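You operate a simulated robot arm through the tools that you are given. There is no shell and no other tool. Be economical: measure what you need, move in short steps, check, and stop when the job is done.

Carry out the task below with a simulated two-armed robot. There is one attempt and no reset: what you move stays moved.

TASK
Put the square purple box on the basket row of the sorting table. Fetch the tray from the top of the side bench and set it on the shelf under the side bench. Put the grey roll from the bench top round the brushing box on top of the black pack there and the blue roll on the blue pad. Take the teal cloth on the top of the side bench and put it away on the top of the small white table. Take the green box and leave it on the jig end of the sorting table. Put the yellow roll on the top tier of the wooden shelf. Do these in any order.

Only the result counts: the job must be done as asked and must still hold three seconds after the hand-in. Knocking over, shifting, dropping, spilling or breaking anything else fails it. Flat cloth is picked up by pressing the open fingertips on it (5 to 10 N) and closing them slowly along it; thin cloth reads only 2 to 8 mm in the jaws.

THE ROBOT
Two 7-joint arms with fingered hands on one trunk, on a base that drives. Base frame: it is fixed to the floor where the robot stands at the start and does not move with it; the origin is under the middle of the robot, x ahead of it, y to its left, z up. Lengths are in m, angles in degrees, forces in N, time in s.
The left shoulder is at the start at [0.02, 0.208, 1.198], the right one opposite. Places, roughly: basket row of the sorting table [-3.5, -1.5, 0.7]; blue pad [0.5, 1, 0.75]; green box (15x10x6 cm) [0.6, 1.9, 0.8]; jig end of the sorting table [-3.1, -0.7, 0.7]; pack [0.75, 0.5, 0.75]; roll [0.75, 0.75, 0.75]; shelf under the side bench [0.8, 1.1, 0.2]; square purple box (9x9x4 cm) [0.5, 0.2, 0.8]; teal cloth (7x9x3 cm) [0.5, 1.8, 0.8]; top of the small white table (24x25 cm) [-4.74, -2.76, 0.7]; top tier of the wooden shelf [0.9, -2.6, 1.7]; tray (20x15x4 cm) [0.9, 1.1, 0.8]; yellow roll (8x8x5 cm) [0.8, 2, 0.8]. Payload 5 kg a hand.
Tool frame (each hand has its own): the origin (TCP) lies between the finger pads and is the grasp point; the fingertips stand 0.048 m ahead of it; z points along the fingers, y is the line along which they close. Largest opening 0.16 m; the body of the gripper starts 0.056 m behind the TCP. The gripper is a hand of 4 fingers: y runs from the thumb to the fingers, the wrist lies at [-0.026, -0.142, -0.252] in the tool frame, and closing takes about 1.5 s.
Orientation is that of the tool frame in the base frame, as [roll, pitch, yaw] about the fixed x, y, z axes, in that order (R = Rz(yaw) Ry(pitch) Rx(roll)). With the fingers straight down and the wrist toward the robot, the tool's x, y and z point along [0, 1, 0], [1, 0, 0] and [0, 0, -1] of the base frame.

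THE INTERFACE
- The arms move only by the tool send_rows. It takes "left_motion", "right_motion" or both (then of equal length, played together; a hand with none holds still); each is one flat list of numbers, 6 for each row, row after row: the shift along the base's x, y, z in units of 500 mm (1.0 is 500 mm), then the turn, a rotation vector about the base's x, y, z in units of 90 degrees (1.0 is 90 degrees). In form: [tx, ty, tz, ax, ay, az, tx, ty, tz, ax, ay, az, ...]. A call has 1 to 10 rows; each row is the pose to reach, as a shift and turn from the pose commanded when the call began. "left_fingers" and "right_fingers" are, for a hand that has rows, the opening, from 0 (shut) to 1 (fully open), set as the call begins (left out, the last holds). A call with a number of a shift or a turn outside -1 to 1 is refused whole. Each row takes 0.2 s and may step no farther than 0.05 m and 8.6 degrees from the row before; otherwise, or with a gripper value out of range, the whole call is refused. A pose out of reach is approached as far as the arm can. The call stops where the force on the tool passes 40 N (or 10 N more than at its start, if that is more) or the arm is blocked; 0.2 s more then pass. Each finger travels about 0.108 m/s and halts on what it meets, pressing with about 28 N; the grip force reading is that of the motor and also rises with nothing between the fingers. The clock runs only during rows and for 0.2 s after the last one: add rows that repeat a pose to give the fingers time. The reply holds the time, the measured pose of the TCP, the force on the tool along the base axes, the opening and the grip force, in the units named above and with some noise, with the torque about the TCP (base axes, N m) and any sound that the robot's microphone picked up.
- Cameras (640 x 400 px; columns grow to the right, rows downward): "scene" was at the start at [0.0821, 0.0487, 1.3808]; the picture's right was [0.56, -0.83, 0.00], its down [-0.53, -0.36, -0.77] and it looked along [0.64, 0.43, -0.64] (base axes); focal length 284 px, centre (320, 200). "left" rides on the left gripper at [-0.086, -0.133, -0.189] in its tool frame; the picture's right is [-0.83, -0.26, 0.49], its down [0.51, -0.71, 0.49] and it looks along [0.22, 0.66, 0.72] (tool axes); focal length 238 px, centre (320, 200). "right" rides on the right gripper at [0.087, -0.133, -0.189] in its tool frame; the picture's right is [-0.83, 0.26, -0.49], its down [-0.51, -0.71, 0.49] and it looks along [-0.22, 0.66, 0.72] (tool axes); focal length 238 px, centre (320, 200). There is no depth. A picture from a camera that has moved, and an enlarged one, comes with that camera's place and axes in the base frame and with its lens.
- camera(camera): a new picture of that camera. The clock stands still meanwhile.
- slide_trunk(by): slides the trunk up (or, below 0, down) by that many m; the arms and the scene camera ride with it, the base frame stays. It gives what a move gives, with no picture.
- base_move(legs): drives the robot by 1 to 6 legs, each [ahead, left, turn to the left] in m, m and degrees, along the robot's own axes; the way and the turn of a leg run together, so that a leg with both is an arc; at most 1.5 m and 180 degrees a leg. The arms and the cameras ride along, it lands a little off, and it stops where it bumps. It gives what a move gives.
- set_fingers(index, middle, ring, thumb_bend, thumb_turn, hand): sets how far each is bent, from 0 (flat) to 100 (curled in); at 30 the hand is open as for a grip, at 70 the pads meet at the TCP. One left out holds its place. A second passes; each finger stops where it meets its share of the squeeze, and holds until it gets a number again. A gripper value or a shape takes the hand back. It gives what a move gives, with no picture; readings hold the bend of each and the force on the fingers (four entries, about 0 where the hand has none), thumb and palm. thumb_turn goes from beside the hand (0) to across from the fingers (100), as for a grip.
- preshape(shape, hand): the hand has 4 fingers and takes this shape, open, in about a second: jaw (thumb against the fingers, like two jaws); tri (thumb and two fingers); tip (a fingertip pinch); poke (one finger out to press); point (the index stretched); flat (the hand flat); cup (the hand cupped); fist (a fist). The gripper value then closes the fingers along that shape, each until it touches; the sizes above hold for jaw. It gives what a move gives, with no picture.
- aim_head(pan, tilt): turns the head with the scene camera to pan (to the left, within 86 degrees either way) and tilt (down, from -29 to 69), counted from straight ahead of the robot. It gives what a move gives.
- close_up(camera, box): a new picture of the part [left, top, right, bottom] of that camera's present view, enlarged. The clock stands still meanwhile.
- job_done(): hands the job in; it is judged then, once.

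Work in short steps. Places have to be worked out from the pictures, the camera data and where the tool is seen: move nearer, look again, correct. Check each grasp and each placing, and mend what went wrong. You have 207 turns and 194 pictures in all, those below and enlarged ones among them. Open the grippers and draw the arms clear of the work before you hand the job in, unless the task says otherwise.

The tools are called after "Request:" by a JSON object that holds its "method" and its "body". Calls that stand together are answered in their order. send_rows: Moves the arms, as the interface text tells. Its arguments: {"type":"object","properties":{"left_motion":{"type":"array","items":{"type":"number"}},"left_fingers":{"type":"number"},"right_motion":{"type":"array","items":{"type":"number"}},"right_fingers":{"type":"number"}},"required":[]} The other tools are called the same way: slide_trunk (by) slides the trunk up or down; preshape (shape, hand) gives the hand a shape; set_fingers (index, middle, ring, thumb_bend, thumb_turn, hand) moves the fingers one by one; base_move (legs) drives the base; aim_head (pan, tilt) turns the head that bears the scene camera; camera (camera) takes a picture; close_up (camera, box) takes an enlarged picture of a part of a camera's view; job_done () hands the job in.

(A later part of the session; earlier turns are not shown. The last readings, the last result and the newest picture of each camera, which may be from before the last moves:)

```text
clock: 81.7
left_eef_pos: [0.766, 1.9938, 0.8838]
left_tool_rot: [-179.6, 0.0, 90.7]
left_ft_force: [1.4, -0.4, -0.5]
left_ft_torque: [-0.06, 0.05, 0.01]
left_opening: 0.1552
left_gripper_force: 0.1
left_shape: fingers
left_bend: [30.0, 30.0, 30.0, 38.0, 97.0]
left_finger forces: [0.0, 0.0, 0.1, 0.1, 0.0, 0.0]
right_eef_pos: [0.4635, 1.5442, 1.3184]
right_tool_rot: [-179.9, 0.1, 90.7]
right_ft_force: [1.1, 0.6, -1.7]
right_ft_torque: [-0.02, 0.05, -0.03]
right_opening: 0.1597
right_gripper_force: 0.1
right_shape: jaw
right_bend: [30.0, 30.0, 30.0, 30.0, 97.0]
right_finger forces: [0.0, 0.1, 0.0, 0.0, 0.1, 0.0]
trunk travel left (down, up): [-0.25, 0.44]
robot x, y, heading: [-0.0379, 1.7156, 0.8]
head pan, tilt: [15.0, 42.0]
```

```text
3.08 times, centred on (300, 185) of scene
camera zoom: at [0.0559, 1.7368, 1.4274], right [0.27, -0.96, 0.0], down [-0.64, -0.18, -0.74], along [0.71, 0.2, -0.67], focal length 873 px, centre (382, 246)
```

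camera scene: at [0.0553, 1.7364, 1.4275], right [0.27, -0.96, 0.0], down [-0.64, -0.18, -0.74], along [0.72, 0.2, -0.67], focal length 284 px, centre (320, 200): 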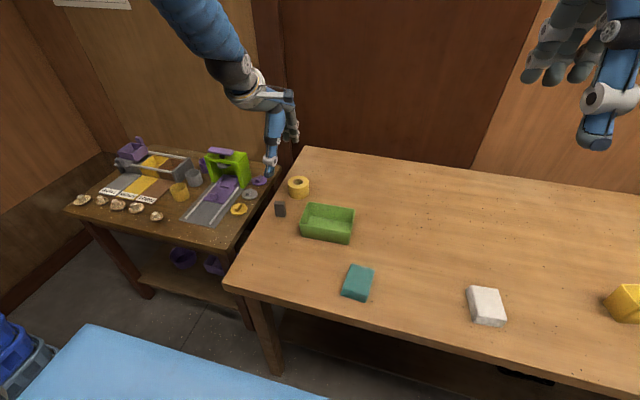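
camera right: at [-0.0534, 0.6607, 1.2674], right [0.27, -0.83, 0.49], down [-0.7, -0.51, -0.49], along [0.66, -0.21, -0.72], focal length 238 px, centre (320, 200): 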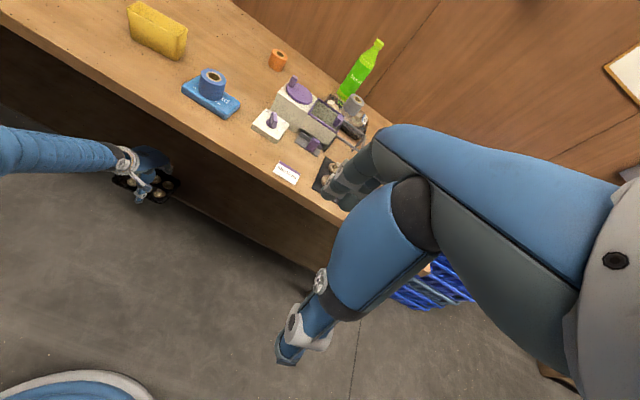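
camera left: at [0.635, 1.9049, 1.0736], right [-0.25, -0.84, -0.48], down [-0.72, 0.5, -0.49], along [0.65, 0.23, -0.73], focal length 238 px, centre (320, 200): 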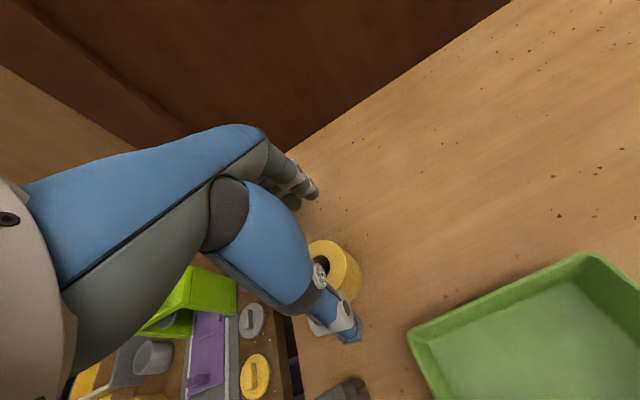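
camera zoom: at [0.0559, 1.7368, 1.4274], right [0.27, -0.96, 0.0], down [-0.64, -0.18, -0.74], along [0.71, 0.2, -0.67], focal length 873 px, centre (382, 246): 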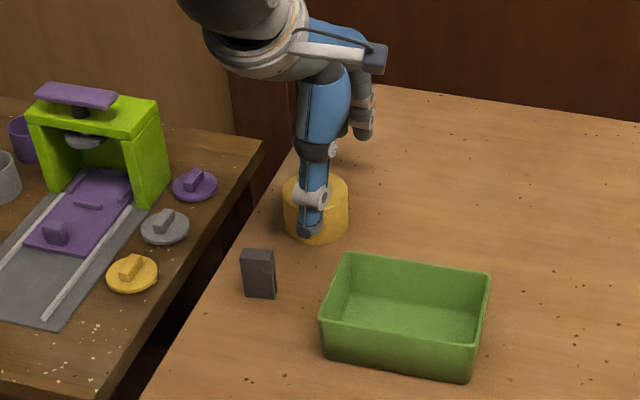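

Aligned. I descend to 0.835 and close.

Request:
{"method": "send_rows", "body": {"left_motion": [0, 0, -0.04, 0, 0, 0, 0, 0, -0.08, 0, 0, 0, 0, 0, -0.096, 0, 0, 0]}}

Request:
{"method": "close_up", "body": {"camera": "scene", "box": [230, 120, 370, 250]}}

Request:
{"method": "send_rows", "body": {"left_motion": [0, 0, 0, 0, 0, 0, 0, 0, 0, 0, 0, 0, 0, 0, 0, 0, 0, 0, 0, 0, 0, 0, 0, 0, 0, 0, 0, 0, 0, 0, 0, 0, 0, 0, 0, 0, 0, 0, 0, 0, 0, 0], "left_fingers": 0.3}}

Request:
{"method": "close_up", "body": {"camera": "scene", "box": [230, 120, 370, 250]}}

```text
clock: 82.5
left_eef_pos: [0.766, 1.993, 0.8352]
left_tool_rot: [-179.7, -0.1, 90.8]
left_ft_force: [1.0, 0.8, 0.4]
left_ft_torque: [-0.03, 0.02, -0.01]
left_opening: 0.155
left_gripper_force: 0.1
left_shape: fingers
left_bend: [30.0, 30.0, 30.0, 38.0, 97.0]
left_finger forces: [0.0, 0.1, 0.0, 0.1, 0.1, 0.1]
right_eef_pos: [0.4631, 1.5438, 1.3185]
right_tool_rot: [-179.9, -0.1, 90.7]
right_ft_force: [-0.4, -0.4, -0.1]
right_ft_torque: [0.0, 0.04, 0.0]
right_opening: 0.1598
right_gripper_force: 0.0
right_shape: jaw
right_bend: [30.0, 30.0, 30.0, 30.0, 97.0]
right_finger forces: [0.0, 0.0, 0.0, 0.0, 0.0, 0.0]
trunk travel left (down, up): [-0.25, 0.44]
robot x, y, heading: [-0.0376, 1.7142, 0.4]
head pan, tilt: [15.0, 42.0]
```

```text
3.08 times, centred on (300, 185) of scene
camera zoom: at [0.0556, 1.7364, 1.4274], right [0.27, -0.96, 0.0], down [-0.64, -0.18, -0.74], along [0.71, 0.2, -0.67], focal length 873 px, centre (382, 246)
```

zoom: 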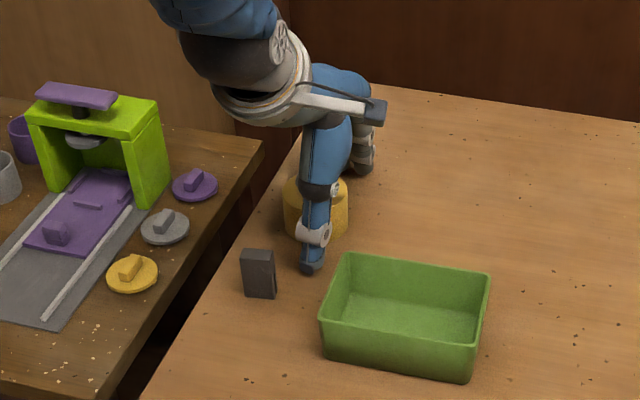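

```text
clock: 84.1
left_eef_pos: [0.7647, 1.9933, 0.8363]
left_tool_rot: [-179.7, 0.0, 90.6]
left_ft_force: [-0.7, -0.6, -0.1]
left_ft_torque: [0.0, 0.01, -0.02]
left_opening: 0.0566
left_gripper_force: 27.7
left_shape: jaw
left_bend: [74.0, 49.0, 54.0, 73.0, 100.0]
left_finger forces: [11.2, 8.5, 3.0, 0.1, 22.9, 0.0]
right_eef_pos: [0.462, 1.5443, 1.3174]
right_tool_rot: [-179.9, -0.1, 90.7]
right_ft_force: [-0.2, 0.0, -0.1]
right_ft_torque: [0.02, -0.02, 0.01]
right_opening: 0.1598
right_gripper_force: 0.0
right_shape: jaw
right_bend: [30.0, 30.0, 30.0, 30.0, 97.0]
right_finger forces: [0.1, 0.1, 0.0, 0.0, 0.0, 0.0]
trunk travel left (down, up): [-0.25, 0.44]
robot x, y, heading: [-0.0351, 1.7092, 0.6]
head pan, tilt: [15.0, 42.0]
```

```text
3.08 times, centred on (300, 185) of scene
camera zoom: at [0.0555, 1.7364, 1.4274], right [0.27, -0.96, 0.0], down [-0.64, -0.18, -0.74], along [0.71, 0.2, -0.67], focal length 873 px, centre (382, 246)
```

zoom: 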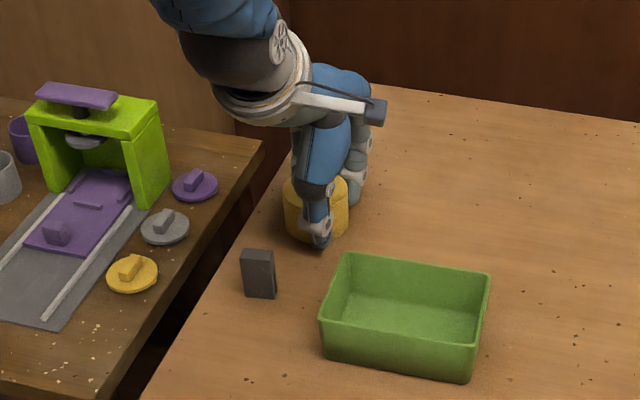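

Grip holds. I lift the yellow roll and draw it back slightly.

Request:
{"method": "send_rows", "body": {"left_motion": [0, 0, 0.08, 0, 0, 0, 0, 0, 0.16, 0, 0, 0, 0, 0, 0.25, 0, 0, 0, 0, 0, 0.34, 0, 0, 0, 0, 0, 0.42, 0, 0, 0, -0.08, 0, 0.46, 0, 0, 0, -0.16, 0, 0.5, 0, 0, 0, -0.24, 0, 0.54, 0, 0, 0, -0.32, 0, 0.58, 0, 0, 0]}}

Request:
{"method": "camera", "body": {"camera": "left"}}

Request:
{"method": "base_move", "body": {"legs": [[-0.1, 0.2, 0]]}}

Request:
{"method": "aim_head", "body": {"pan": -10, "tilt": 50}}

Request:
{"method": "camera", "body": {"camera": "scene"}}

```text
clock: 86.1
left_eef_pos: [0.6016, 1.9914, 1.1296]
left_tool_rot: [-179.8, 0.0, 90.6]
left_ft_force: [-1.5, -0.5, -0.9]
left_ft_torque: [0.05, -0.12, 0.04]
left_opening: 0.0567
left_gripper_force: 27.6
left_shape: jaw
left_bend: [74.0, 49.0, 54.0, 73.0, 100.0]
left_finger forces: [11.7, 8.5, 3.2, 0.0, 23.1, 0.1]
right_eef_pos: [0.4597, 1.5436, 1.3188]
right_tool_rot: [-180.0, 0.0, 90.7]
right_ft_force: [-1.0, 0.0, 0.6]
right_ft_torque: [-0.01, -0.14, -0.05]
right_opening: 0.1597
right_gripper_force: 0.1
right_shape: jaw
right_bend: [30.0, 30.0, 30.0, 30.0, 97.0]
right_finger forces: [0.0, 0.0, 0.0, 0.1, 0.1, 0.1]
trunk travel left (down, up): [-0.25, 0.44]
robot x, y, heading: [-0.0383, 1.7086, 0.6]
head pan, tilt: [15.0, 42.0]
```

```text
111 pictures are left
camera left: at [0.4716, 1.9027, 1.3194], right [-0.25, -0.84, -0.49], down [-0.72, 0.5, -0.49], along [0.65, 0.23, -0.73], focal length 238 px, centre (320, 200)
```

left: 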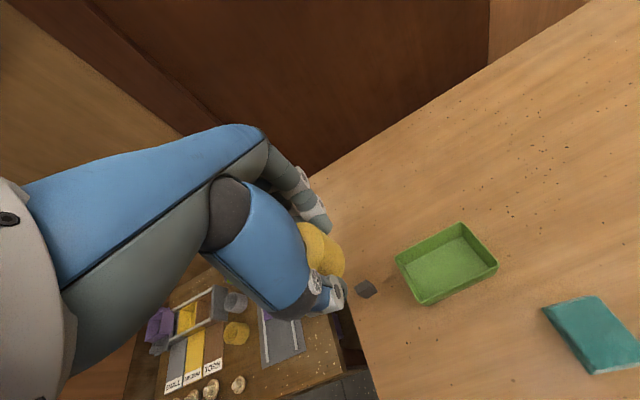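

```text
clock: 87.8
left_eef_pos: [0.5034, 2.1854, 1.1286]
left_tool_rot: [-179.7, 0.1, 90.5]
left_ft_force: [0.5, 0.5, -1.0]
left_ft_torque: [-0.09, -0.04, -0.02]
left_opening: 0.0566
left_gripper_force: 28.1
left_shape: jaw
left_bend: [74.0, 49.0, 54.0, 73.0, 100.0]
left_finger forces: [11.5, 8.6, 3.2, 0.0, 23.2, 0.1]
right_eef_pos: [0.3596, 1.7384, 1.3181]
right_tool_rot: [-179.8, 0.1, 90.5]
right_ft_force: [0.1, 0.4, 0.1]
right_ft_torque: [-0.08, -0.06, -0.01]
right_opening: 0.1599
right_gripper_force: 0.2
right_shape: jaw
right_bend: [30.0, 30.0, 30.0, 30.0, 97.0]
right_finger forces: [0.1, 0.0, 0.0, 0.0, 0.1, 0.0]
trunk travel left (down, up): [-0.25, 0.44]
robot x, y, heading: [-0.1369, 1.9083, 0.3]
head pan, tilt: [15.0, 42.0]
```

```text
clock: 88.6
left_eef_pos: [0.5061, 2.1826, 1.129]
left_tool_rot: [-179.7, 0.0, 90.5]
left_ft_force: [0.7, 0.4, -2.0]
left_ft_torque: [-0.04, -0.01, 0.0]
left_opening: 0.0567
left_gripper_force: 28.4
left_shape: jaw
left_bend: [74.0, 49.0, 54.0, 73.0, 100.0]
left_finger forces: [11.7, 8.6, 3.1, 0.0, 23.1, 0.0]
right_eef_pos: [0.3593, 1.7369, 1.3177]
right_tool_rot: [-179.9, 0.0, 90.4]
right_ft_force: [-0.2, 0.3, 0.2]
right_ft_torque: [0.01, 0.0, 0.02]
right_opening: 0.1597
right_gripper_force: 0.0
right_shape: jaw
right_bend: [30.0, 30.0, 30.0, 30.0, 97.0]
right_finger forces: [0.1, 0.1, 0.0, 0.0, 0.0, 0.0]
trunk travel left (down, up): [-0.25, 0.44]
robot x, y, heading: [-0.1398, 1.906, 0.4]
head pan, tilt: [-10.0, 50.0]
```

```text
110 pictures are left
camera scene: at [-0.0504, 1.8956, 1.4162], right [-0.16, -0.99, 0.0], down [-0.76, 0.13, -0.64], along [0.63, -0.11, -0.77], focal length 284 px, centre (320, 200)
```

scene: 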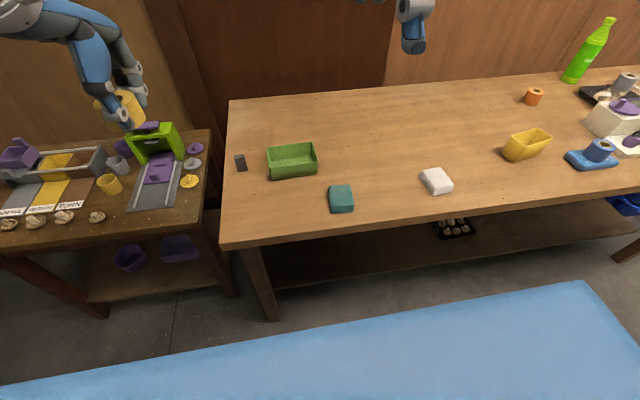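

Teal cloth at ≈[0.45, 1.75]. I bring the right hand down above it.

Request:
{"method": "send_rows", "body": {"right_motion": [0.06, 0.01, -0.07, 0, 0, 0, 0.12, 0.03, -0.14, 0, 0, 0, 0.18, 0.046, -0.21, 0, 0, 0, 0.182, 0.046, -0.3, 0, 0, 0, 0.182, 0.046, -0.39, 0, 0, 0, 0.182, 0.046, -0.48, 0, 0, 0, 0.182, 0.046, -0.57, 0, 0, 0, 0.182, 0.046, -0.66, 0, 0, 0, 0.182, 0.046, -0.75, 0, 0, 0, 0.182, 0.046, -0.8, 0, 0, 0]}}

Request:
{"method": "camera", "body": {"camera": "right"}}

Request:
{"method": "close_up", "body": {"camera": "scene", "box": [260, 120, 440, 240]}}

```text
clock: 90.8
left_eef_pos: [0.5049, 2.1838, 1.1287]
left_tool_rot: [-179.7, 0.0, 90.4]
left_ft_force: [0.9, 0.0, -1.9]
left_ft_torque: [-0.09, 0.04, -0.02]
left_opening: 0.0565
left_gripper_force: 27.6
left_shape: jaw
left_bend: [74.0, 49.0, 54.0, 73.0, 100.0]
left_finger forces: [11.5, 8.6, 3.2, 0.0, 23.0, 0.0]
right_eef_pos: [0.4514, 1.7593, 0.9171]
right_tool_rot: [-179.9, 0.0, 90.4]
right_ft_force: [0.3, 0.4, 0.9]
right_ft_torque: [-0.03, 0.06, 0.03]
right_opening: 0.1596
right_gripper_force: 0.1
right_shape: jaw
right_bend: [30.0, 30.0, 30.0, 30.0, 97.0]
right_finger forces: [0.0, 0.0, 0.1, 0.0, 0.0, 0.0]
trunk travel left (down, up): [-0.25, 0.44]
robot x, y, heading: [-0.1385, 1.9087, 0.7]
head pan, tilt: [-10.0, 50.0]
```

```text
109 pictures are left
camera right: at [0.319, 1.8449, 1.1064], right [0.27, -0.83, 0.49], down [-0.71, -0.51, -0.49], along [0.66, -0.21, -0.72], focal length 238 px, centre (320, 200)
```

right: 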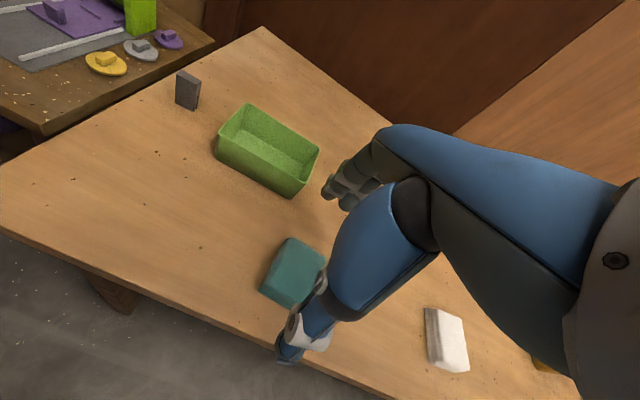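

```text
3.33 times, centred on (350, 180) of scene
camera zoom: at [-0.0502, 1.896, 1.4162], right [-0.17, -0.99, 0.0], down [-0.76, 0.13, -0.64], along [0.63, -0.11, -0.77], focal length 946 px, centre (220, 267)
```

zoom: 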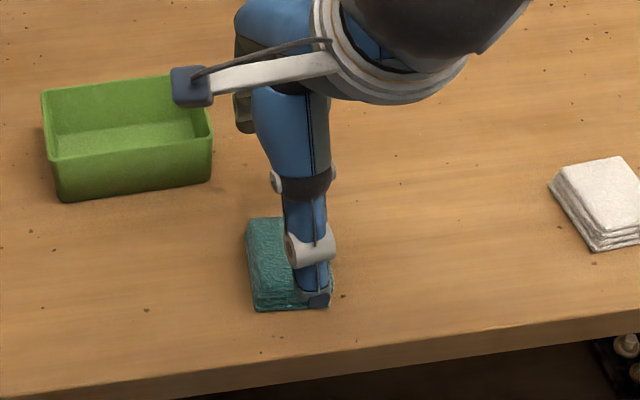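

Cloth centre ≈[0.452, 1.753], under the hand. The green box is near the fingers, so I narrow the hand a bit before descending.

Request:
{"method": "set_fingers", "body": {"hand": "right", "index": 36, "middle": 36, "ring": 36, "thumb_bend": 34}}

Request:
{"method": "send_rows", "body": {"right_motion": [-0.004, 0, -0.06, 0, 0, 0, -0.004, 0, -0.11, 0, 0, 0, -0.004, 0, -0.145, 0, 0, 0, -0.004, 0, -0.164, 0, 0, 0]}}

Request:
{"method": "close_up", "body": {"camera": "scene", "box": [260, 120, 440, 240]}}

Request:
{"method": "camera", "body": {"camera": "right"}}

```text
clock: 91.8
left_eef_pos: [0.5046, 2.1849, 1.1293]
left_tool_rot: [-179.6, 0.0, 90.5]
left_ft_force: [-0.1, 0.6, -1.7]
left_ft_torque: [-0.03, -0.03, -0.03]
left_opening: 0.0566
left_gripper_force: 28.2
left_shape: jaw
left_bend: [74.0, 49.0, 54.0, 73.0, 100.0]
left_finger forces: [11.6, 8.6, 3.1, 0.0, 23.1, 0.0]
right_eef_pos: [0.4527, 1.7595, 0.9178]
right_tool_rot: [-179.8, 0.1, 90.6]
right_ft_force: [-0.7, 0.8, 0.0]
right_ft_torque: [0.01, 0.0, -0.01]
right_opening: 0.1514
right_gripper_force: 0.0
right_shape: fingers
right_bend: [36.0, 36.0, 36.0, 34.0, 97.0]
right_finger forces: [0.1, 0.1, 0.0, 0.0, 0.1, 0.0]
trunk travel left (down, up): [-0.25, 0.44]
robot x, y, heading: [-0.1371, 1.9064, 0.6]
head pan, tilt: [-10.0, 50.0]
```

```text
clock: 92.8
left_eef_pos: [0.5041, 2.1837, 1.1291]
left_tool_rot: [-179.7, 0.0, 90.4]
left_ft_force: [-0.8, 0.1, -0.7]
left_ft_torque: [-0.05, -0.02, -0.06]
left_opening: 0.0567
left_gripper_force: 28.1
left_shape: jaw
left_bend: [74.0, 49.0, 54.0, 73.0, 100.0]
left_finger forces: [11.5, 8.7, 3.1, 0.1, 23.0, 0.0]
right_eef_pos: [0.4497, 1.7581, 0.8367]
right_tool_rot: [-180.0, 0.1, 90.4]
right_ft_force: [-0.1, 0.6, 0.2]
right_ft_torque: [0.02, 0.0, 0.03]
right_opening: 0.1512
right_gripper_force: 0.1
right_shape: fingers
right_bend: [36.0, 36.0, 36.0, 34.0, 97.0]
right_finger forces: [0.0, 0.1, 0.0, 0.0, 0.0, 0.0]
trunk travel left (down, up): [-0.25, 0.44]
robot x, y, heading: [-0.1378, 1.9051, 0.6]
head pan, tilt: [-10.0, 50.0]
```

```text
3.33 times, centred on (350, 180) of scene
camera zoom: at [-0.0505, 1.8957, 1.4162], right [-0.17, -0.99, 0.0], down [-0.76, 0.13, -0.64], along [0.63, -0.11, -0.77], focal length 946 px, centre (220, 267)
```

zoom: 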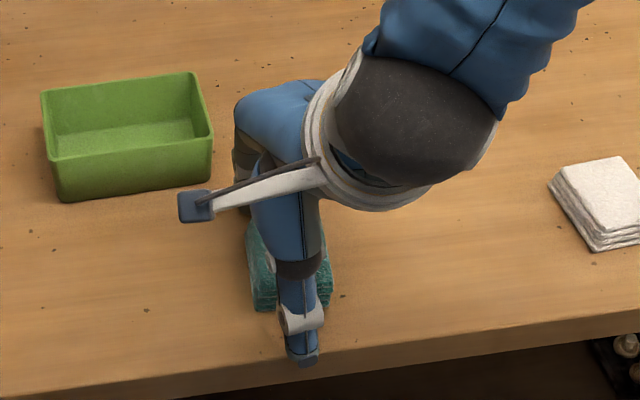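

```text
106 pictures are left
camera right: at [0.3162, 1.8445, 1.0251], right [0.27, -0.83, 0.49], down [-0.71, -0.51, -0.49], along [0.66, -0.21, -0.72], focal length 238 px, centre (320, 200)
```

right: 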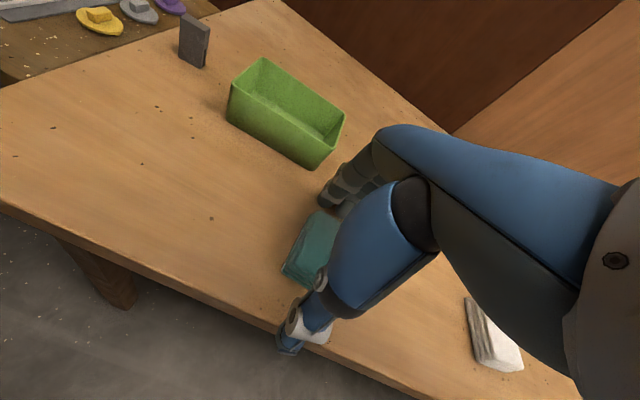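

Straddled. I close the right hand on the cloth.

Request:
{"method": "send_rows", "body": {"right_motion": [0, 0, -0.006, 0, 0, 0]}}

Request:
{"method": "set_fingers", "body": {"hand": "right", "index": 68, "middle": 68, "ring": 68, "thumb_bend": 68}}

Request:
{"method": "close_up", "body": {"camera": "scene", "box": [260, 120, 440, 240]}}

Request:
{"method": "camera", "body": {"camera": "right"}}

```text
clock: 93.2
left_eef_pos: [0.5045, 2.1839, 1.1285]
left_tool_rot: [-179.8, -0.1, 90.4]
left_ft_force: [-0.4, -0.3, -0.6]
left_ft_torque: [-0.05, -0.02, -0.01]
left_opening: 0.0567
left_gripper_force: 28.3
left_shape: jaw
left_bend: [74.0, 49.0, 54.0, 73.0, 100.0]
left_finger forces: [11.6, 8.6, 3.3, 0.1, 22.9, 0.0]
right_eef_pos: [0.4506, 1.7596, 0.8332]
right_tool_rot: [-180.0, 0.0, 90.4]
right_ft_force: [0.6, 0.4, 0.5]
right_ft_torque: [-0.03, -0.04, 0.04]
right_opening: 0.1516
right_gripper_force: 0.3
right_shape: fingers
right_bend: [36.0, 36.0, 36.0, 34.0, 97.0]
right_finger forces: [0.0, 0.2, 0.0, 0.0, 0.0, 0.0]
trunk travel left (down, up): [-0.25, 0.44]
robot x, y, heading: [-0.1387, 1.9076, 0.7]
head pan, tilt: [-10.0, 50.0]
```

```text
clock: 94.2
left_eef_pos: [0.5041, 2.1853, 1.1293]
left_tool_rot: [-179.8, 0.0, 90.5]
left_ft_force: [-0.2, 0.3, -1.3]
left_ft_torque: [-0.06, 0.04, 0.02]
left_opening: 0.0565
left_gripper_force: 27.9
left_shape: jaw
left_bend: [74.0, 49.0, 54.0, 73.0, 100.0]
left_finger forces: [11.6, 8.6, 3.2, 0.0, 23.0, 0.0]
right_eef_pos: [0.4513, 1.7607, 0.8355]
right_tool_rot: [179.8, 0.0, 90.4]
right_ft_force: [8.8, 0.2, 28.7]
right_ft_torque: [-0.34, -1.96, 0.15]
right_opening: 0.0936
right_gripper_force: 34.2
right_shape: fingers
right_bend: [50.0, 51.0, 66.0, 52.0, 96.0]
right_finger forces: [12.9, 31.9, 5.4, 0.1, 18.7, 0.0]
trunk travel left (down, up): [-0.25, 0.44]
robot x, y, heading: [-0.1375, 1.9078, 0.3]
head pan, tilt: [-10.0, 50.0]
```

```text
3.33 times, centred on (350, 180) of scene
camera zoom: at [-0.0514, 1.8962, 1.4165], right [-0.17, -0.99, 0.0], down [-0.76, 0.13, -0.64], along [0.63, -0.11, -0.77], focal length 946 px, centre (220, 267)
```

zoom: 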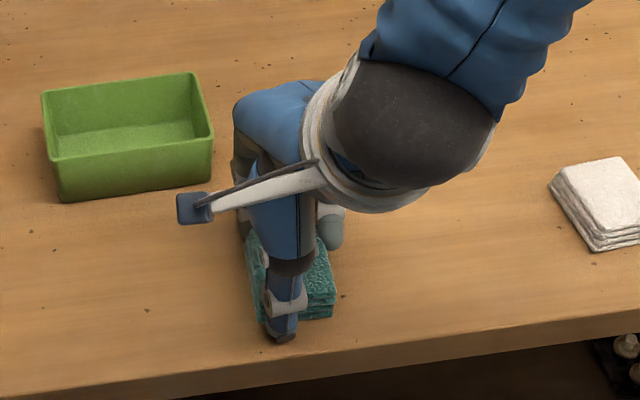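

```text
104 pictures are left
camera right: at [0.3162, 1.8458, 1.0237], right [0.26, -0.83, 0.49], down [-0.7, -0.51, -0.49], along [0.66, -0.21, -0.72], focal length 238 px, centre (320, 200)
```

right: 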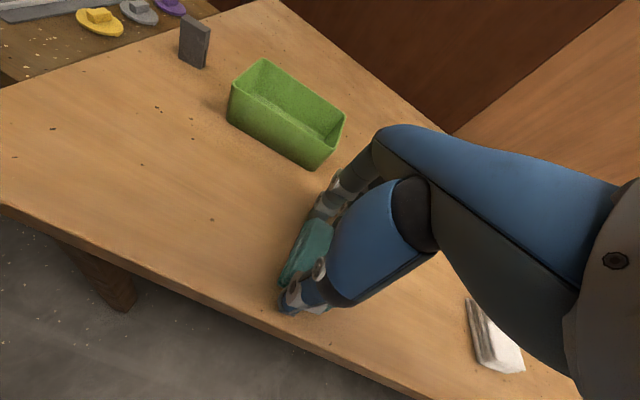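

The cloth is gripped at 9 cm. Lift and check.

Request:
{"method": "send_rows", "body": {"right_motion": [0, 0, 0.03, 0, 0, 0, 0, 0, 0.08, 0, 0, 0, 0, 0, 0.16, 0, 0, 0, 0, 0, 0.25, 0, 0, 0]}}

Request:
{"method": "close_up", "body": {"camera": "scene", "box": [260, 100, 440, 260]}}

Request:
{"method": "camera", "body": {"camera": "right"}}

```text
clock: 95.2
left_eef_pos: [0.5023, 2.1853, 1.1297]
left_tool_rot: [-179.9, 0.1, 90.5]
left_ft_force: [-0.5, 1.1, -0.3]
left_ft_torque: [-0.07, -0.11, 0.01]
left_opening: 0.0565
left_gripper_force: 28.1
left_shape: jaw
left_bend: [74.0, 49.0, 54.0, 73.0, 100.0]
left_finger forces: [11.6, 8.6, 3.4, 0.1, 23.0, 0.0]
right_eef_pos: [0.4459, 1.761, 0.9605]
right_tool_rot: [-179.8, 0.1, 90.6]
right_ft_force: [-2.1, 0.7, -0.6]
right_ft_torque: [-0.02, -0.18, -0.04]
right_opening: 0.0938
right_gripper_force: 23.0
right_shape: fingers
right_bend: [50.0, 53.0, 67.0, 52.0, 96.0]
right_finger forces: [10.9, 8.2, 6.1, 0.0, 21.0, 0.0]
trunk travel left (down, up): [-0.25, 0.44]
robot x, y, heading: [-0.1392, 1.9053, 0.6]
head pan, tilt: [-10.0, 50.0]
```

```text
2.50 times, centred on (350, 180) of scene
camera zoom: at [-0.0524, 1.8967, 1.4164], right [-0.16, -0.99, 0.0], down [-0.76, 0.13, -0.64], along [0.63, -0.11, -0.77], focal length 710 px, centre (245, 250)
```

zoom: 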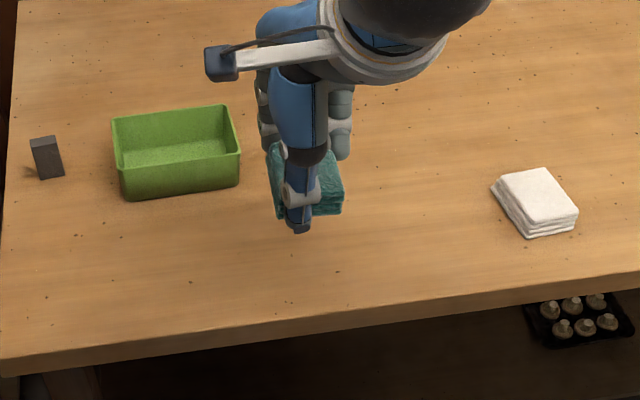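

```text
102 pictures are left
camera right: at [0.3131, 1.8469, 1.1496], right [0.27, -0.83, 0.49], down [-0.71, -0.51, -0.49], along [0.65, -0.21, -0.73], focal length 238 px, centre (320, 200)
```

right: 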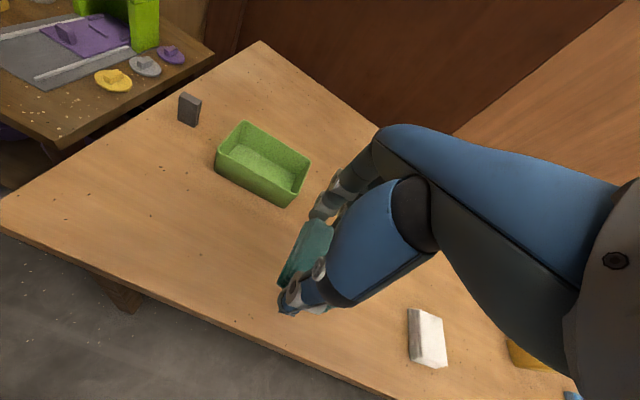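

Cloth is held. I raise it a bit more, back away from the bench, and turn right to look along the way to the wooden shelf.

Request:
{"method": "send_rows", "body": {"right_motion": [0, 0, 0.08, 0, 0, 0, 0, 0, 0.16, 0, 0, 0, 0, 0, 0.24, 0, 0, 0, 0, 0, 0.3, 0, 0, 0]}}

Request:
{"method": "base_move", "body": {"legs": [[-0.65, 0, 0], [0, 0, -90]]}}

Request:
{"method": "aim_head", "body": {"pan": 0, "tilt": 12}}

Request:
{"method": "camera", "body": {"camera": "scene"}}

```text
clock: 96.2
left_eef_pos: [0.5043, 2.1842, 1.1287]
left_tool_rot: [-179.7, 0.0, 90.5]
left_ft_force: [-0.5, -0.5, -2.0]
left_ft_torque: [0.02, -0.02, -0.01]
left_opening: 0.0565
left_gripper_force: 27.8
left_shape: jaw
left_bend: [74.0, 49.0, 54.0, 73.0, 100.0]
left_finger forces: [11.6, 8.6, 3.3, 0.0, 22.9, 0.1]
right_eef_pos: [0.4483, 1.7583, 1.1086]
right_tool_rot: [-179.8, 0.0, 90.4]
right_ft_force: [0.3, 0.1, -1.4]
right_ft_torque: [-0.01, -0.1, 0.01]
right_opening: 0.0934
right_gripper_force: 22.8
right_shape: fingers
right_bend: [50.0, 53.0, 67.0, 52.0, 96.0]
right_finger forces: [10.8, 8.3, 5.9, 0.1, 20.9, 0.0]
trunk travel left (down, up): [-0.25, 0.44]
robot x, y, heading: [-0.1395, 1.9107, 0.5]
head pan, tilt: [-10.0, 50.0]
```

```text
clock: 103.7
left_eef_pos: [-0.5183, 1.2572, 1.1289]
left_tool_rot: [-179.7, 0.0, 0.4]
left_ft_force: [0.9, -1.0, -1.4]
left_ft_torque: [0.01, 0.0, -0.02]
left_opening: 0.0562
left_gripper_force: 28.1
left_shape: jaw
left_bend: [74.0, 49.0, 54.0, 73.0, 100.0]
left_finger forces: [11.9, 8.6, 3.1, 0.1, 22.1, 0.0]
right_eef_pos: [-0.9428, 1.3133, 1.1086]
right_tool_rot: [-179.9, -0.1, 0.5]
right_ft_force: [0.3, -0.8, -0.3]
right_ft_torque: [0.01, -0.05, -0.02]
right_opening: 0.0929
right_gripper_force: 21.9
right_shape: fingers
right_bend: [50.0, 53.0, 67.0, 52.0, 96.0]
right_finger forces: [10.3, 7.9, 5.9, 0.0, 19.6, 0.0]
trunk travel left (down, up): [-0.25, 0.44]
robot x, y, heading: [-0.7953, 1.8999, -89.3]
head pan, tilt: [-10.0, 50.0]
```

```text
clock: 104.8
left_eef_pos: [-0.5191, 1.2578, 1.1289]
left_tool_rot: [-179.7, 0.0, 0.5]
left_ft_force: [0.7, 0.4, -0.8]
left_ft_torque: [0.0, 0.02, 0.02]
left_opening: 0.0562
left_gripper_force: 27.9
left_shape: jaw
left_bend: [74.0, 49.0, 54.0, 73.0, 100.0]
left_finger forces: [11.9, 8.6, 3.0, 0.0, 22.1, 0.0]
right_eef_pos: [-0.9428, 1.3139, 1.1085]
right_tool_rot: [-179.8, 0.0, 0.5]
right_ft_force: [0.0, -0.1, -1.0]
right_ft_torque: [-0.01, 0.01, 0.0]
right_opening: 0.0931
right_gripper_force: 21.9
right_shape: fingers
right_bend: [50.0, 53.0, 67.0, 52.0, 96.0]
right_finger forces: [10.2, 7.8, 5.9, 0.0, 19.6, 0.0]
trunk travel left (down, up): [-0.25, 0.44]
robot x, y, heading: [-0.7969, 1.9032, -89.4]
head pan, tilt: [0.0, 12.0]
```

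```text
101 pictures are left
camera scene: at [-0.7934, 1.7971, 1.4747], right [-1.0, -0.01, 0.0], down [0.0, 0.21, -0.98], along [0.01, -0.98, -0.21], focal length 284 px, centre (320, 200)
```

scene: 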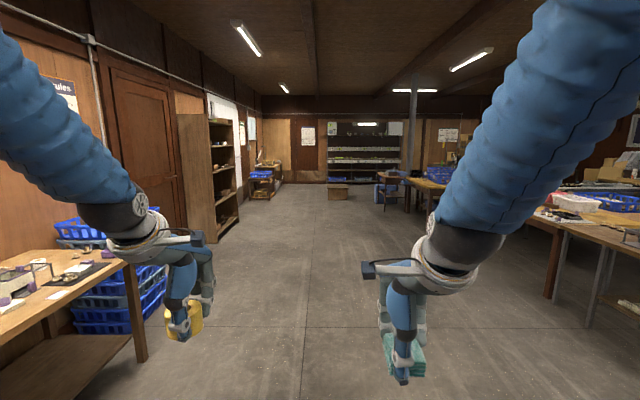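

The corridor is clear; the wooden shelf stands at x≈0.75, y −2.1…−3.3. I drive down to y≈−2.5 and turn to face it.

Request:
{"method": "base_move", "body": {"legs": [[1.5, 0, 0], [1.5, 0, 0], [1.4, 0, 0], [0, 0, 89]]}}

Request:
{"method": "aim_head", "body": {"pan": 0, "tilt": 0}}

Request:
{"method": "camera", "body": {"camera": "scene"}}

```text
clock: 129.3
left_eef_pos: [-0.1377, -2.2044, 1.1279]
left_tool_rot: [-179.6, -0.1, 87.7]
left_ft_force: [0.2, 0.4, -0.7]
left_ft_torque: [-0.06, 0.02, 0.01]
left_opening: 0.0558
left_gripper_force: 28.0
left_shape: jaw
left_bend: [74.0, 49.0, 54.0, 73.0, 100.0]
left_finger forces: [12.3, 8.3, 2.9, 0.0, 21.4, 0.1]
right_eef_pos: [-0.2138, -2.6256, 1.1089]
right_tool_rot: [-179.9, 0.0, 87.9]
right_ft_force: [0.5, 0.5, -0.7]
right_ft_torque: [-0.03, 0.02, -0.02]
right_opening: 0.0926
right_gripper_force: 20.6
right_shape: fingers
right_bend: [50.0, 53.0, 67.0, 53.0, 96.0]
right_finger forces: [10.0, 7.6, 5.8, 0.0, 18.7, 0.1]
trunk travel left (down, up): [-0.25, 0.44]
robot x, y, heading: [-0.7893, -2.4537, -2.3]
head pan, tilt: [0.0, 12.0]
```

```text
clock: 130.1
left_eef_pos: [-0.1377, -2.2044, 1.1276]
left_tool_rot: [-179.7, -0.1, 87.8]
left_ft_force: [-0.5, -0.6, -1.6]
left_ft_torque: [-0.01, 0.02, 0.01]
left_opening: 0.0559
left_gripper_force: 27.9
left_shape: jaw
left_bend: [74.0, 49.0, 54.0, 73.0, 100.0]
left_finger forces: [12.2, 8.4, 2.9, 0.1, 21.4, 0.0]
right_eef_pos: [-0.213, -2.6257, 1.1095]
right_tool_rot: [-179.9, 0.1, 87.7]
right_ft_force: [0.0, 0.8, 0.1]
right_ft_torque: [0.01, 0.02, -0.01]
right_opening: 0.0927
right_gripper_force: 21.6
right_shape: fingers
right_bend: [50.0, 53.0, 67.0, 53.0, 96.0]
right_finger forces: [10.0, 7.6, 5.9, 0.1, 18.7, 0.0]
trunk travel left (down, up): [-0.25, 0.44]
robot x, y, heading: [-0.7913, -2.4482, -2.3]
head pan, tilt: [0.0, 0.0]
```

```text
100 pictures are left
camera scene: at [-0.6896, -2.4532, 1.494], right [-0.04, -1.0, 0.0], down [0.0, 0.0, -1.0], along [1.0, -0.04, 0.0], focal length 284 px, centre (320, 200)
```

scene: 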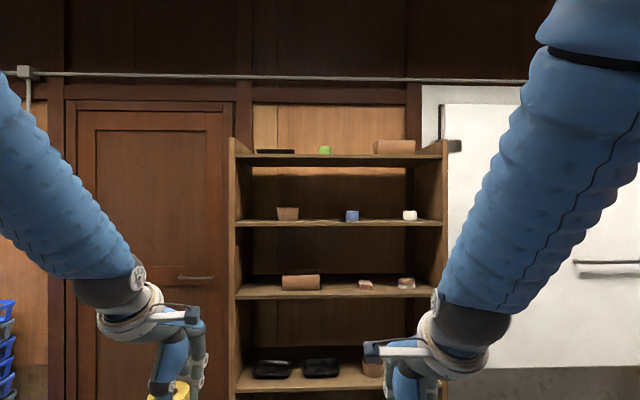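

The top tier is the board at z≈1.71 with a free gap around y≈−2.68. I raise the trunk fully, lift the left hand and pull the right hand back.

Request:
{"method": "slide_trunk", "body": {"by": 0.42}}

Request:
{"method": "send_rows", "body": {"left_motion": [0, 0, 0.08, 0, 0, 0, 0, 0, 0.16, 0, 0, 0, 0, 0, 0.24, 0, 0, 0, 0, 0, 0.32, 0, 0, 0, 0, 0, 0.4, 0, 0, 0, 0, 0, 0.48, 0, 0, 0, 0, 0, 0.56, 0, 0, 0, 0, 0, 0.62, 0, 0, 0], "right_motion": [-0.03, 0, 0, 0, 0, 0, -0.06, 0, 0, 0, 0, 0, -0.09, 0, 0, 0, 0, 0, -0.12, 0, 0, 0, 0, 0, -0.15, 0, 0, 0, 0, 0, -0.18, 0, 0, 0, 0, 0, -0.2, 0, 0, 0, 0, 0, -0.2, 0, 0, 0, 0, 0]}}

Request:
{"method": "base_move", "body": {"legs": [[0, -0.4, 2.3], [0.4, 0, 0]]}}

Request:
{"method": "aim_head", "body": {"pan": 10, "tilt": 15}}

Request:
{"method": "camera", "body": {"camera": "scene"}}

```text
refused: 0.42 is not a number from -0.4 to 0.4
```

```text
clock: 131.5
left_eef_pos: [-0.1438, -2.1866, 1.2551]
left_tool_rot: [-176.2, -1.3, 87.4]
left_ft_force: [0.1, -0.8, -3.5]
left_ft_torque: [0.0, 0.0, -0.01]
left_opening: 0.0559
left_gripper_force: 27.9
left_shape: jaw
left_bend: [74.0, 49.0, 54.0, 73.0, 100.0]
left_finger forces: [12.9, 9.0, 3.2, 0.0, 22.9, 0.1]
left hand out of reach, approached as far as the arm can: row 3, 4, 5
right_eef_pos: [-0.3003, -2.6261, 1.1086]
right_tool_rot: [-179.9, 0.0, 87.7]
right_ft_force: [-2.0, -0.2, -1.8]
right_ft_torque: [0.17, -0.2, 0.02]
right_opening: 0.0924
right_gripper_force: 21.3
right_shape: fingers
right_bend: [50.0, 53.0, 67.0, 53.0, 96.0]
right_finger forces: [10.2, 7.7, 5.9, 0.0, 19.0, 0.1]
right hand out of reach, approached as far as the arm can: row 3
trunk travel left (down, up): [-0.25, 0.44]
robot x, y, heading: [-0.7933, -2.4516, -2.3]
head pan, tilt: [0.0, 0.0]
stopped in row 6 (left hand): the force on the tool passed its limit at 69 N (the readings are from after the stop); the commanded pose is now the measured one
```

```text
clock: 136.0
left_eef_pos: [0.2366, -2.542, 1.26]
left_tool_rot: [-176.7, -1.4, 90.6]
left_ft_force: [-0.2, 0.6, -2.0]
left_ft_torque: [-0.04, 0.06, -0.01]
left_opening: 0.0559
left_gripper_force: 28.0
left_shape: jaw
left_bend: [74.0, 49.0, 54.0, 73.0, 100.0]
left_finger forces: [12.8, 8.9, 3.3, 0.1, 22.8, 0.0]
right_eef_pos: [0.1003, -2.9908, 1.1083]
right_tool_rot: [-179.8, 0.0, 90.8]
right_ft_force: [0.7, 0.0, -0.4]
right_ft_torque: [0.02, 0.08, -0.02]
right_opening: 0.0927
right_gripper_force: 21.2
right_shape: fingers
right_bend: [50.0, 53.0, 67.0, 53.0, 96.0]
right_finger forces: [10.0, 7.8, 5.8, 0.0, 19.0, 0.0]
trunk travel left (down, up): [-0.25, 0.44]
robot x, y, heading: [-0.3992, -2.8428, 1.1]
head pan, tilt: [0.0, 0.0]
```

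```text
clock: 136.8
left_eef_pos: [0.2367, -2.5418, 1.261]
left_tool_rot: [-176.7, -1.4, 90.5]
left_ft_force: [-0.4, -0.4, -1.2]
left_ft_torque: [-0.02, -0.01, -0.01]
left_opening: 0.0558
left_gripper_force: 28.1
left_shape: jaw
left_bend: [74.0, 49.0, 54.0, 73.0, 100.0]
left_finger forces: [12.8, 9.0, 3.3, 0.0, 22.8, 0.0]
right_eef_pos: [0.099, -2.9919, 1.1089]
right_tool_rot: [-179.8, 0.0, 90.9]
right_ft_force: [-0.5, -0.9, 0.3]
right_ft_torque: [-0.01, -0.04, -0.04]
right_opening: 0.0925
right_gripper_force: 21.5
right_shape: fingers
right_bend: [50.0, 53.0, 67.0, 53.0, 96.0]
right_finger forces: [10.2, 7.7, 5.9, 0.1, 19.0, 0.0]
trunk travel left (down, up): [-0.25, 0.44]
robot x, y, heading: [-0.4014, -2.8397, 0.9]
head pan, tilt: [10.0, 15.0]
```

```text
99 pictures are left
camera scene: at [-0.297, -2.8233, 1.47], right [0.19, -0.98, 0.0], down [-0.25, -0.05, -0.97], along [0.95, 0.18, -0.26], focal length 284 px, centre (320, 200)
```

scene: 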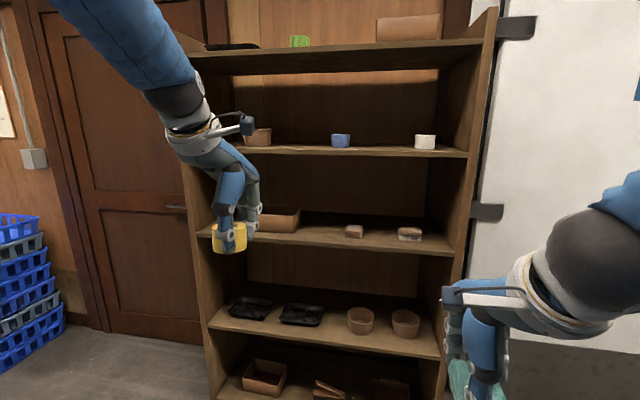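

The arm can't lift tool-down while bent (steep forearm); stretched out it should. I raise the trunk fully, then stretch the left arm forward, level it, and raise.

Request:
{"method": "slide_trunk", "body": {"by": 0.4}}

Request:
{"method": "slide_trunk", "body": {"by": 0.035}}

Request:
{"method": "send_rows", "body": {"left_motion": [0.08, -0.02, 0, -0.005, -0.01, 0, 0.16, -0.05, 0, -0.01, -0.02, 0, 0.24, -0.08, 0, -0.015, -0.037, 0, 0.32, -0.1, 0, -0.015, -0.037, 0, 0.4, -0.12, 0, -0.015, -0.037, 0, 0.44, -0.14, 0.05, -0.015, -0.037, 0, 0.44, -0.14, 0.12, -0.015, -0.037, 0, 0.44, -0.14, 0.18, -0.015, -0.037, 0, 0.44, -0.14, 0.24, -0.015, -0.037, 0]}}

Request:
{"method": "camera", "body": {"camera": "scene"}}

```text
clock: 140.6
left_eef_pos: [0.2355, -2.5418, 1.6601]
left_tool_rot: [-176.7, -1.4, 90.7]
left_ft_force: [-0.8, 0.6, -1.3]
left_ft_torque: [0.0, 0.0, 0.03]
left_opening: 0.0558
left_gripper_force: 28.3
left_shape: jaw
left_bend: [74.0, 49.0, 54.0, 73.0, 100.0]
left_finger forces: [12.7, 9.0, 3.5, 0.0, 22.7, 0.1]
right_eef_pos: [0.1002, -2.9899, 1.5082]
right_tool_rot: [-179.8, 0.0, 90.8]
right_ft_force: [0.4, 0.3, -1.0]
right_ft_torque: [-0.03, -0.01, 0.0]
right_opening: 0.0924
right_gripper_force: 21.5
right_shape: fingers
right_bend: [50.0, 53.0, 67.0, 53.0, 96.0]
right_finger forces: [10.1, 7.7, 5.8, 0.0, 19.0, 0.0]
trunk travel left (down, up): [-0.65, 0.04]
robot x, y, heading: [-0.4, -2.8415, 0.6]
head pan, tilt: [10.0, 15.0]
```

```text
clock: 141.4
left_eef_pos: [0.2383, -2.5414, 1.6954]
left_tool_rot: [-176.7, -1.4, 90.7]
left_ft_force: [1.3, 0.7, -1.8]
left_ft_torque: [-0.02, 0.02, -0.02]
left_opening: 0.0557
left_gripper_force: 28.1
left_shape: jaw
left_bend: [74.0, 49.0, 54.0, 73.0, 100.0]
left_finger forces: [12.9, 9.0, 3.4, 0.0, 22.8, 0.0]
right_eef_pos: [0.0995, -2.991, 1.5426]
right_tool_rot: [-179.9, 0.0, 90.9]
right_ft_force: [0.1, 0.8, -0.4]
right_ft_torque: [0.01, 0.01, 0.02]
right_opening: 0.0923
right_gripper_force: 21.4
right_shape: fingers
right_bend: [50.0, 53.0, 67.0, 53.0, 96.0]
right_finger forces: [10.0, 7.7, 5.8, 0.0, 19.0, 0.0]
trunk travel left (down, up): [-0.685, 0.005]
robot x, y, heading: [-0.4012, -2.8391, 0.7]
head pan, tilt: [10.0, 15.0]
```

```text
clock: 143.4
left_eef_pos: [0.4575, -2.6124, 1.8154]
left_tool_rot: [-179.9, 0.0, 90.7]
left_ft_force: [0.1, -0.2, -2.4]
left_ft_torque: [-0.03, 0.0, 0.03]
left_opening: 0.0559
left_gripper_force: 28.8
left_shape: jaw
left_bend: [74.0, 49.0, 54.0, 73.0, 100.0]
left_finger forces: [12.6, 8.9, 3.5, 0.1, 22.1, 0.0]
right_eef_pos: [0.0998, -2.9915, 1.5447]
right_tool_rot: [-179.8, 0.0, 90.8]
right_ft_force: [0.4, -0.5, -0.4]
right_ft_torque: [-0.02, 0.0, 0.01]
right_opening: 0.0922
right_gripper_force: 21.3
right_shape: fingers
right_bend: [50.0, 53.0, 67.0, 53.0, 96.0]
right_finger forces: [10.2, 7.7, 5.8, 0.1, 19.0, 0.0]
trunk travel left (down, up): [-0.685, 0.005]
robot x, y, heading: [-0.4016, -2.8428, 0.8]
head pan, tilt: [10.0, 15.0]
```

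```text
98 pictures are left
camera scene: at [-0.2959, -2.8237, 1.9049], right [0.19, -0.98, 0.0], down [-0.25, -0.05, -0.97], along [0.95, 0.18, -0.26], focal length 284 px, centre (320, 200)
```

scene: 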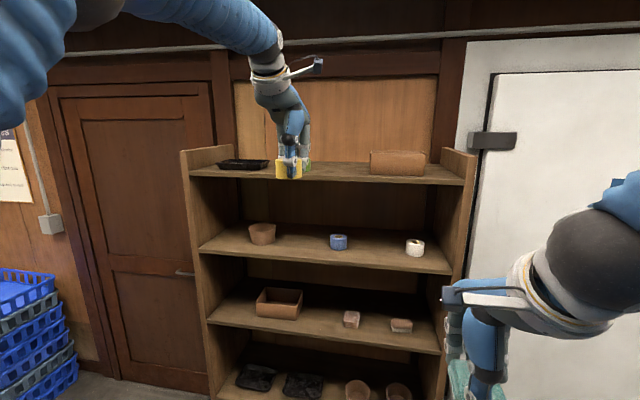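

Level at z 1.815, roll bottom ~6 cm above the board. I shift right 9 cm and drive forward 0.3 m.

Request:
{"method": "base_move", "body": {"legs": [[0, -0.085, -0.6], [0.3, 0, 0]]}}

Request:
{"method": "camera", "body": {"camera": "scene"}}

Request:
{"method": "camera", "body": {"camera": "left"}}

```text
clock: 146.1
left_eef_pos: [0.7521, -2.7071, 1.8185]
left_tool_rot: [179.9, 0.0, 90.1]
left_ft_force: [-1.4, -1.8, -0.5]
left_ft_torque: [0.07, -0.09, 0.03]
left_opening: 0.0555
left_gripper_force: 27.9
left_shape: jaw
left_bend: [74.0, 49.0, 54.0, 73.0, 100.0]
left_finger forces: [12.6, 8.8, 3.4, 0.0, 22.3, 0.1]
right_eef_pos: [0.3921, -3.0832, 1.5441]
right_tool_rot: [-179.9, 0.0, 90.3]
right_ft_force: [-0.4, -0.4, -0.2]
right_ft_torque: [0.08, -0.1, 0.0]
right_opening: 0.0924
right_gripper_force: 20.9
right_shape: fingers
right_bend: [50.0, 53.0, 67.0, 53.0, 96.0]
right_finger forces: [10.2, 7.7, 5.8, 0.0, 19.1, 0.1]
trunk travel left (down, up): [-0.685, 0.005]
robot x, y, heading: [-0.103, -2.9295, 0.1]
head pan, tilt: [10.0, 15.0]
```

```text
97 pictures are left
camera scene: at [-0.0035, -2.912, 1.9051], right [0.18, -0.98, 0.0], down [-0.25, -0.04, -0.97], along [0.95, 0.17, -0.26], focal length 284 px, centre (320, 200)
```

scene: 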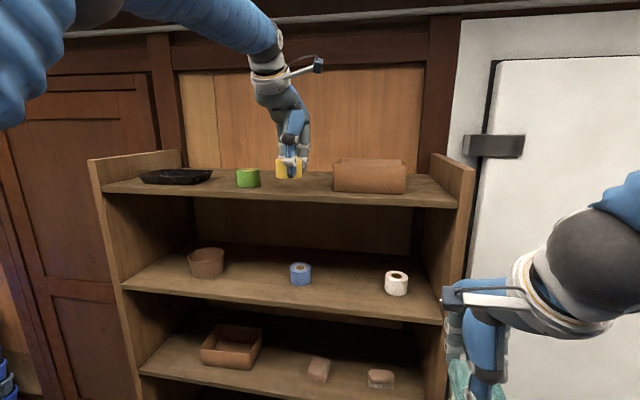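

```text
96 pictures are left
camera left: at [0.6191, -2.7945, 2.007], right [-0.26, -0.83, -0.49], down [-0.71, 0.5, -0.49], along [0.66, 0.22, -0.72], focal length 238 px, centre (320, 200)
```

left: 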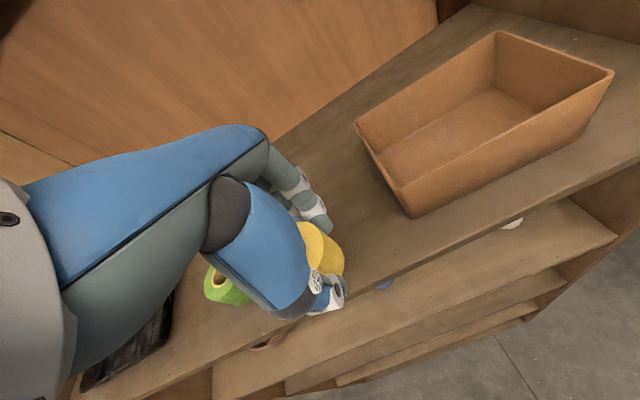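

The gap between green roll (y −2.54) and brown box (y −2.81) is well centred. I drive 10 cm more, then lower.

Request:
{"method": "base_move", "body": {"legs": [[0.1, 0, 0]]}}

Request:
{"method": "send_rows", "body": {"left_motion": [0, 0, -0.04, 0, 0, 0, 0, 0, -0.07, 0, 0, 0, 0, 0, -0.09, 0, 0, 0]}}

Request:
{"method": "close_up", "body": {"camera": "scene", "box": [180, 80, 440, 240]}}

Request:
{"method": "camera", "body": {"camera": "left"}}

```text
clock: 147.3
left_eef_pos: [0.8418, -2.7036, 1.8224]
left_tool_rot: [179.6, 0.0, 90.3]
left_ft_force: [-3.0, 0.3, 0.8]
left_ft_torque: [0.02, -0.28, 0.05]
left_opening: 0.0552
left_gripper_force: 28.3
left_shape: jaw
left_bend: [74.0, 50.0, 54.0, 73.0, 100.0]
left_finger forces: [12.5, 8.8, 3.4, 0.0, 22.2, 0.0]
right_eef_pos: [0.4841, -3.0796, 1.5461]
right_tool_rot: [180.0, 0.0, 90.5]
right_ft_force: [-1.5, 0.8, 1.2]
right_ft_torque: [0.01, -0.26, -0.02]
right_opening: 0.0927
right_gripper_force: 21.3
right_shape: fingers
right_bend: [50.0, 53.0, 67.0, 53.0, 96.0]
right_finger forces: [10.1, 7.6, 5.8, 0.0, 19.0, 0.0]
trunk travel left (down, up): [-0.685, 0.005]
robot x, y, heading: [-0.0107, -2.9274, 0.4]
head pan, tilt: [10.0, 15.0]
```

```text
clock: 148.1
left_eef_pos: [0.8519, -2.7048, 1.7757]
left_tool_rot: [179.6, 0.0, 90.3]
left_ft_force: [-2.4, -0.2, 9.9]
left_ft_torque: [0.14, 0.34, -0.01]
left_opening: 0.056
left_gripper_force: 27.8
left_shape: jaw
left_bend: [74.0, 50.0, 54.0, 73.0, 100.0]
left_finger forces: [12.8, 8.6, 3.5, 0.0, 25.1, 0.0]
right_eef_pos: [0.4927, -3.0806, 1.543]
right_tool_rot: [-179.9, 0.0, 90.4]
right_ft_force: [1.2, -0.5, -1.4]
right_ft_torque: [0.05, 0.1, 0.04]
right_opening: 0.0923
right_gripper_force: 21.3
right_shape: fingers
right_bend: [50.0, 53.0, 67.0, 53.0, 96.0]
right_finger forces: [10.2, 7.7, 5.8, 0.1, 19.1, 0.0]
trunk travel left (down, up): [-0.685, 0.005]
robot x, y, heading: [-0.0097, -2.9253, 0.3]
head pan, tilt: [10.0, 15.0]
```

```text
2.46 times, centred on (310, 160) of scene
camera zoom: at [0.0978, -2.911, 1.9049], right [0.18, -0.98, 0.0], down [-0.26, -0.05, -0.97], along [0.95, 0.17, -0.26], focal length 699 px, centre (345, 298)
```

zoom: 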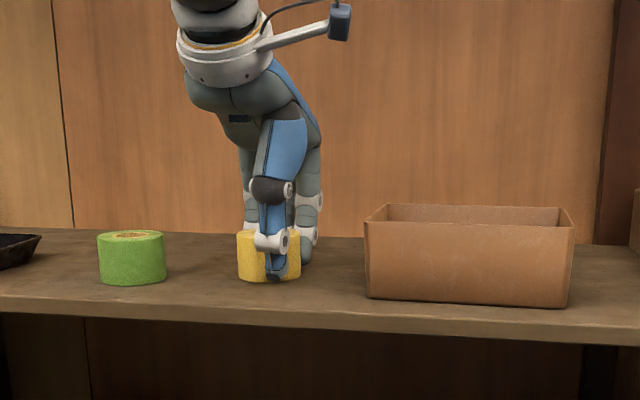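

```text
94 pictures are left
camera left: at [0.7194, -2.7924, 1.9639], right [-0.25, -0.84, -0.49], down [-0.71, 0.5, -0.49], along [0.66, 0.22, -0.72], focal length 238 px, centre (320, 200)
```

left: 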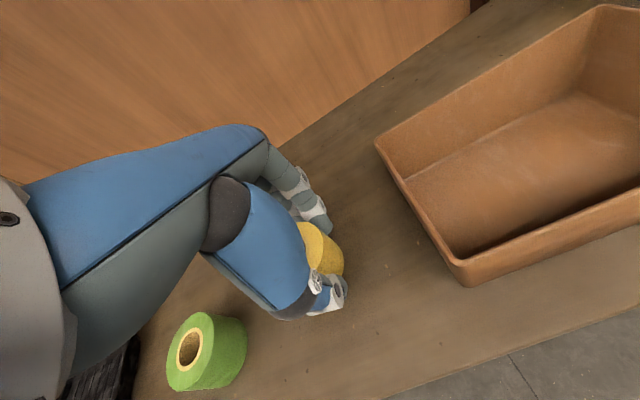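

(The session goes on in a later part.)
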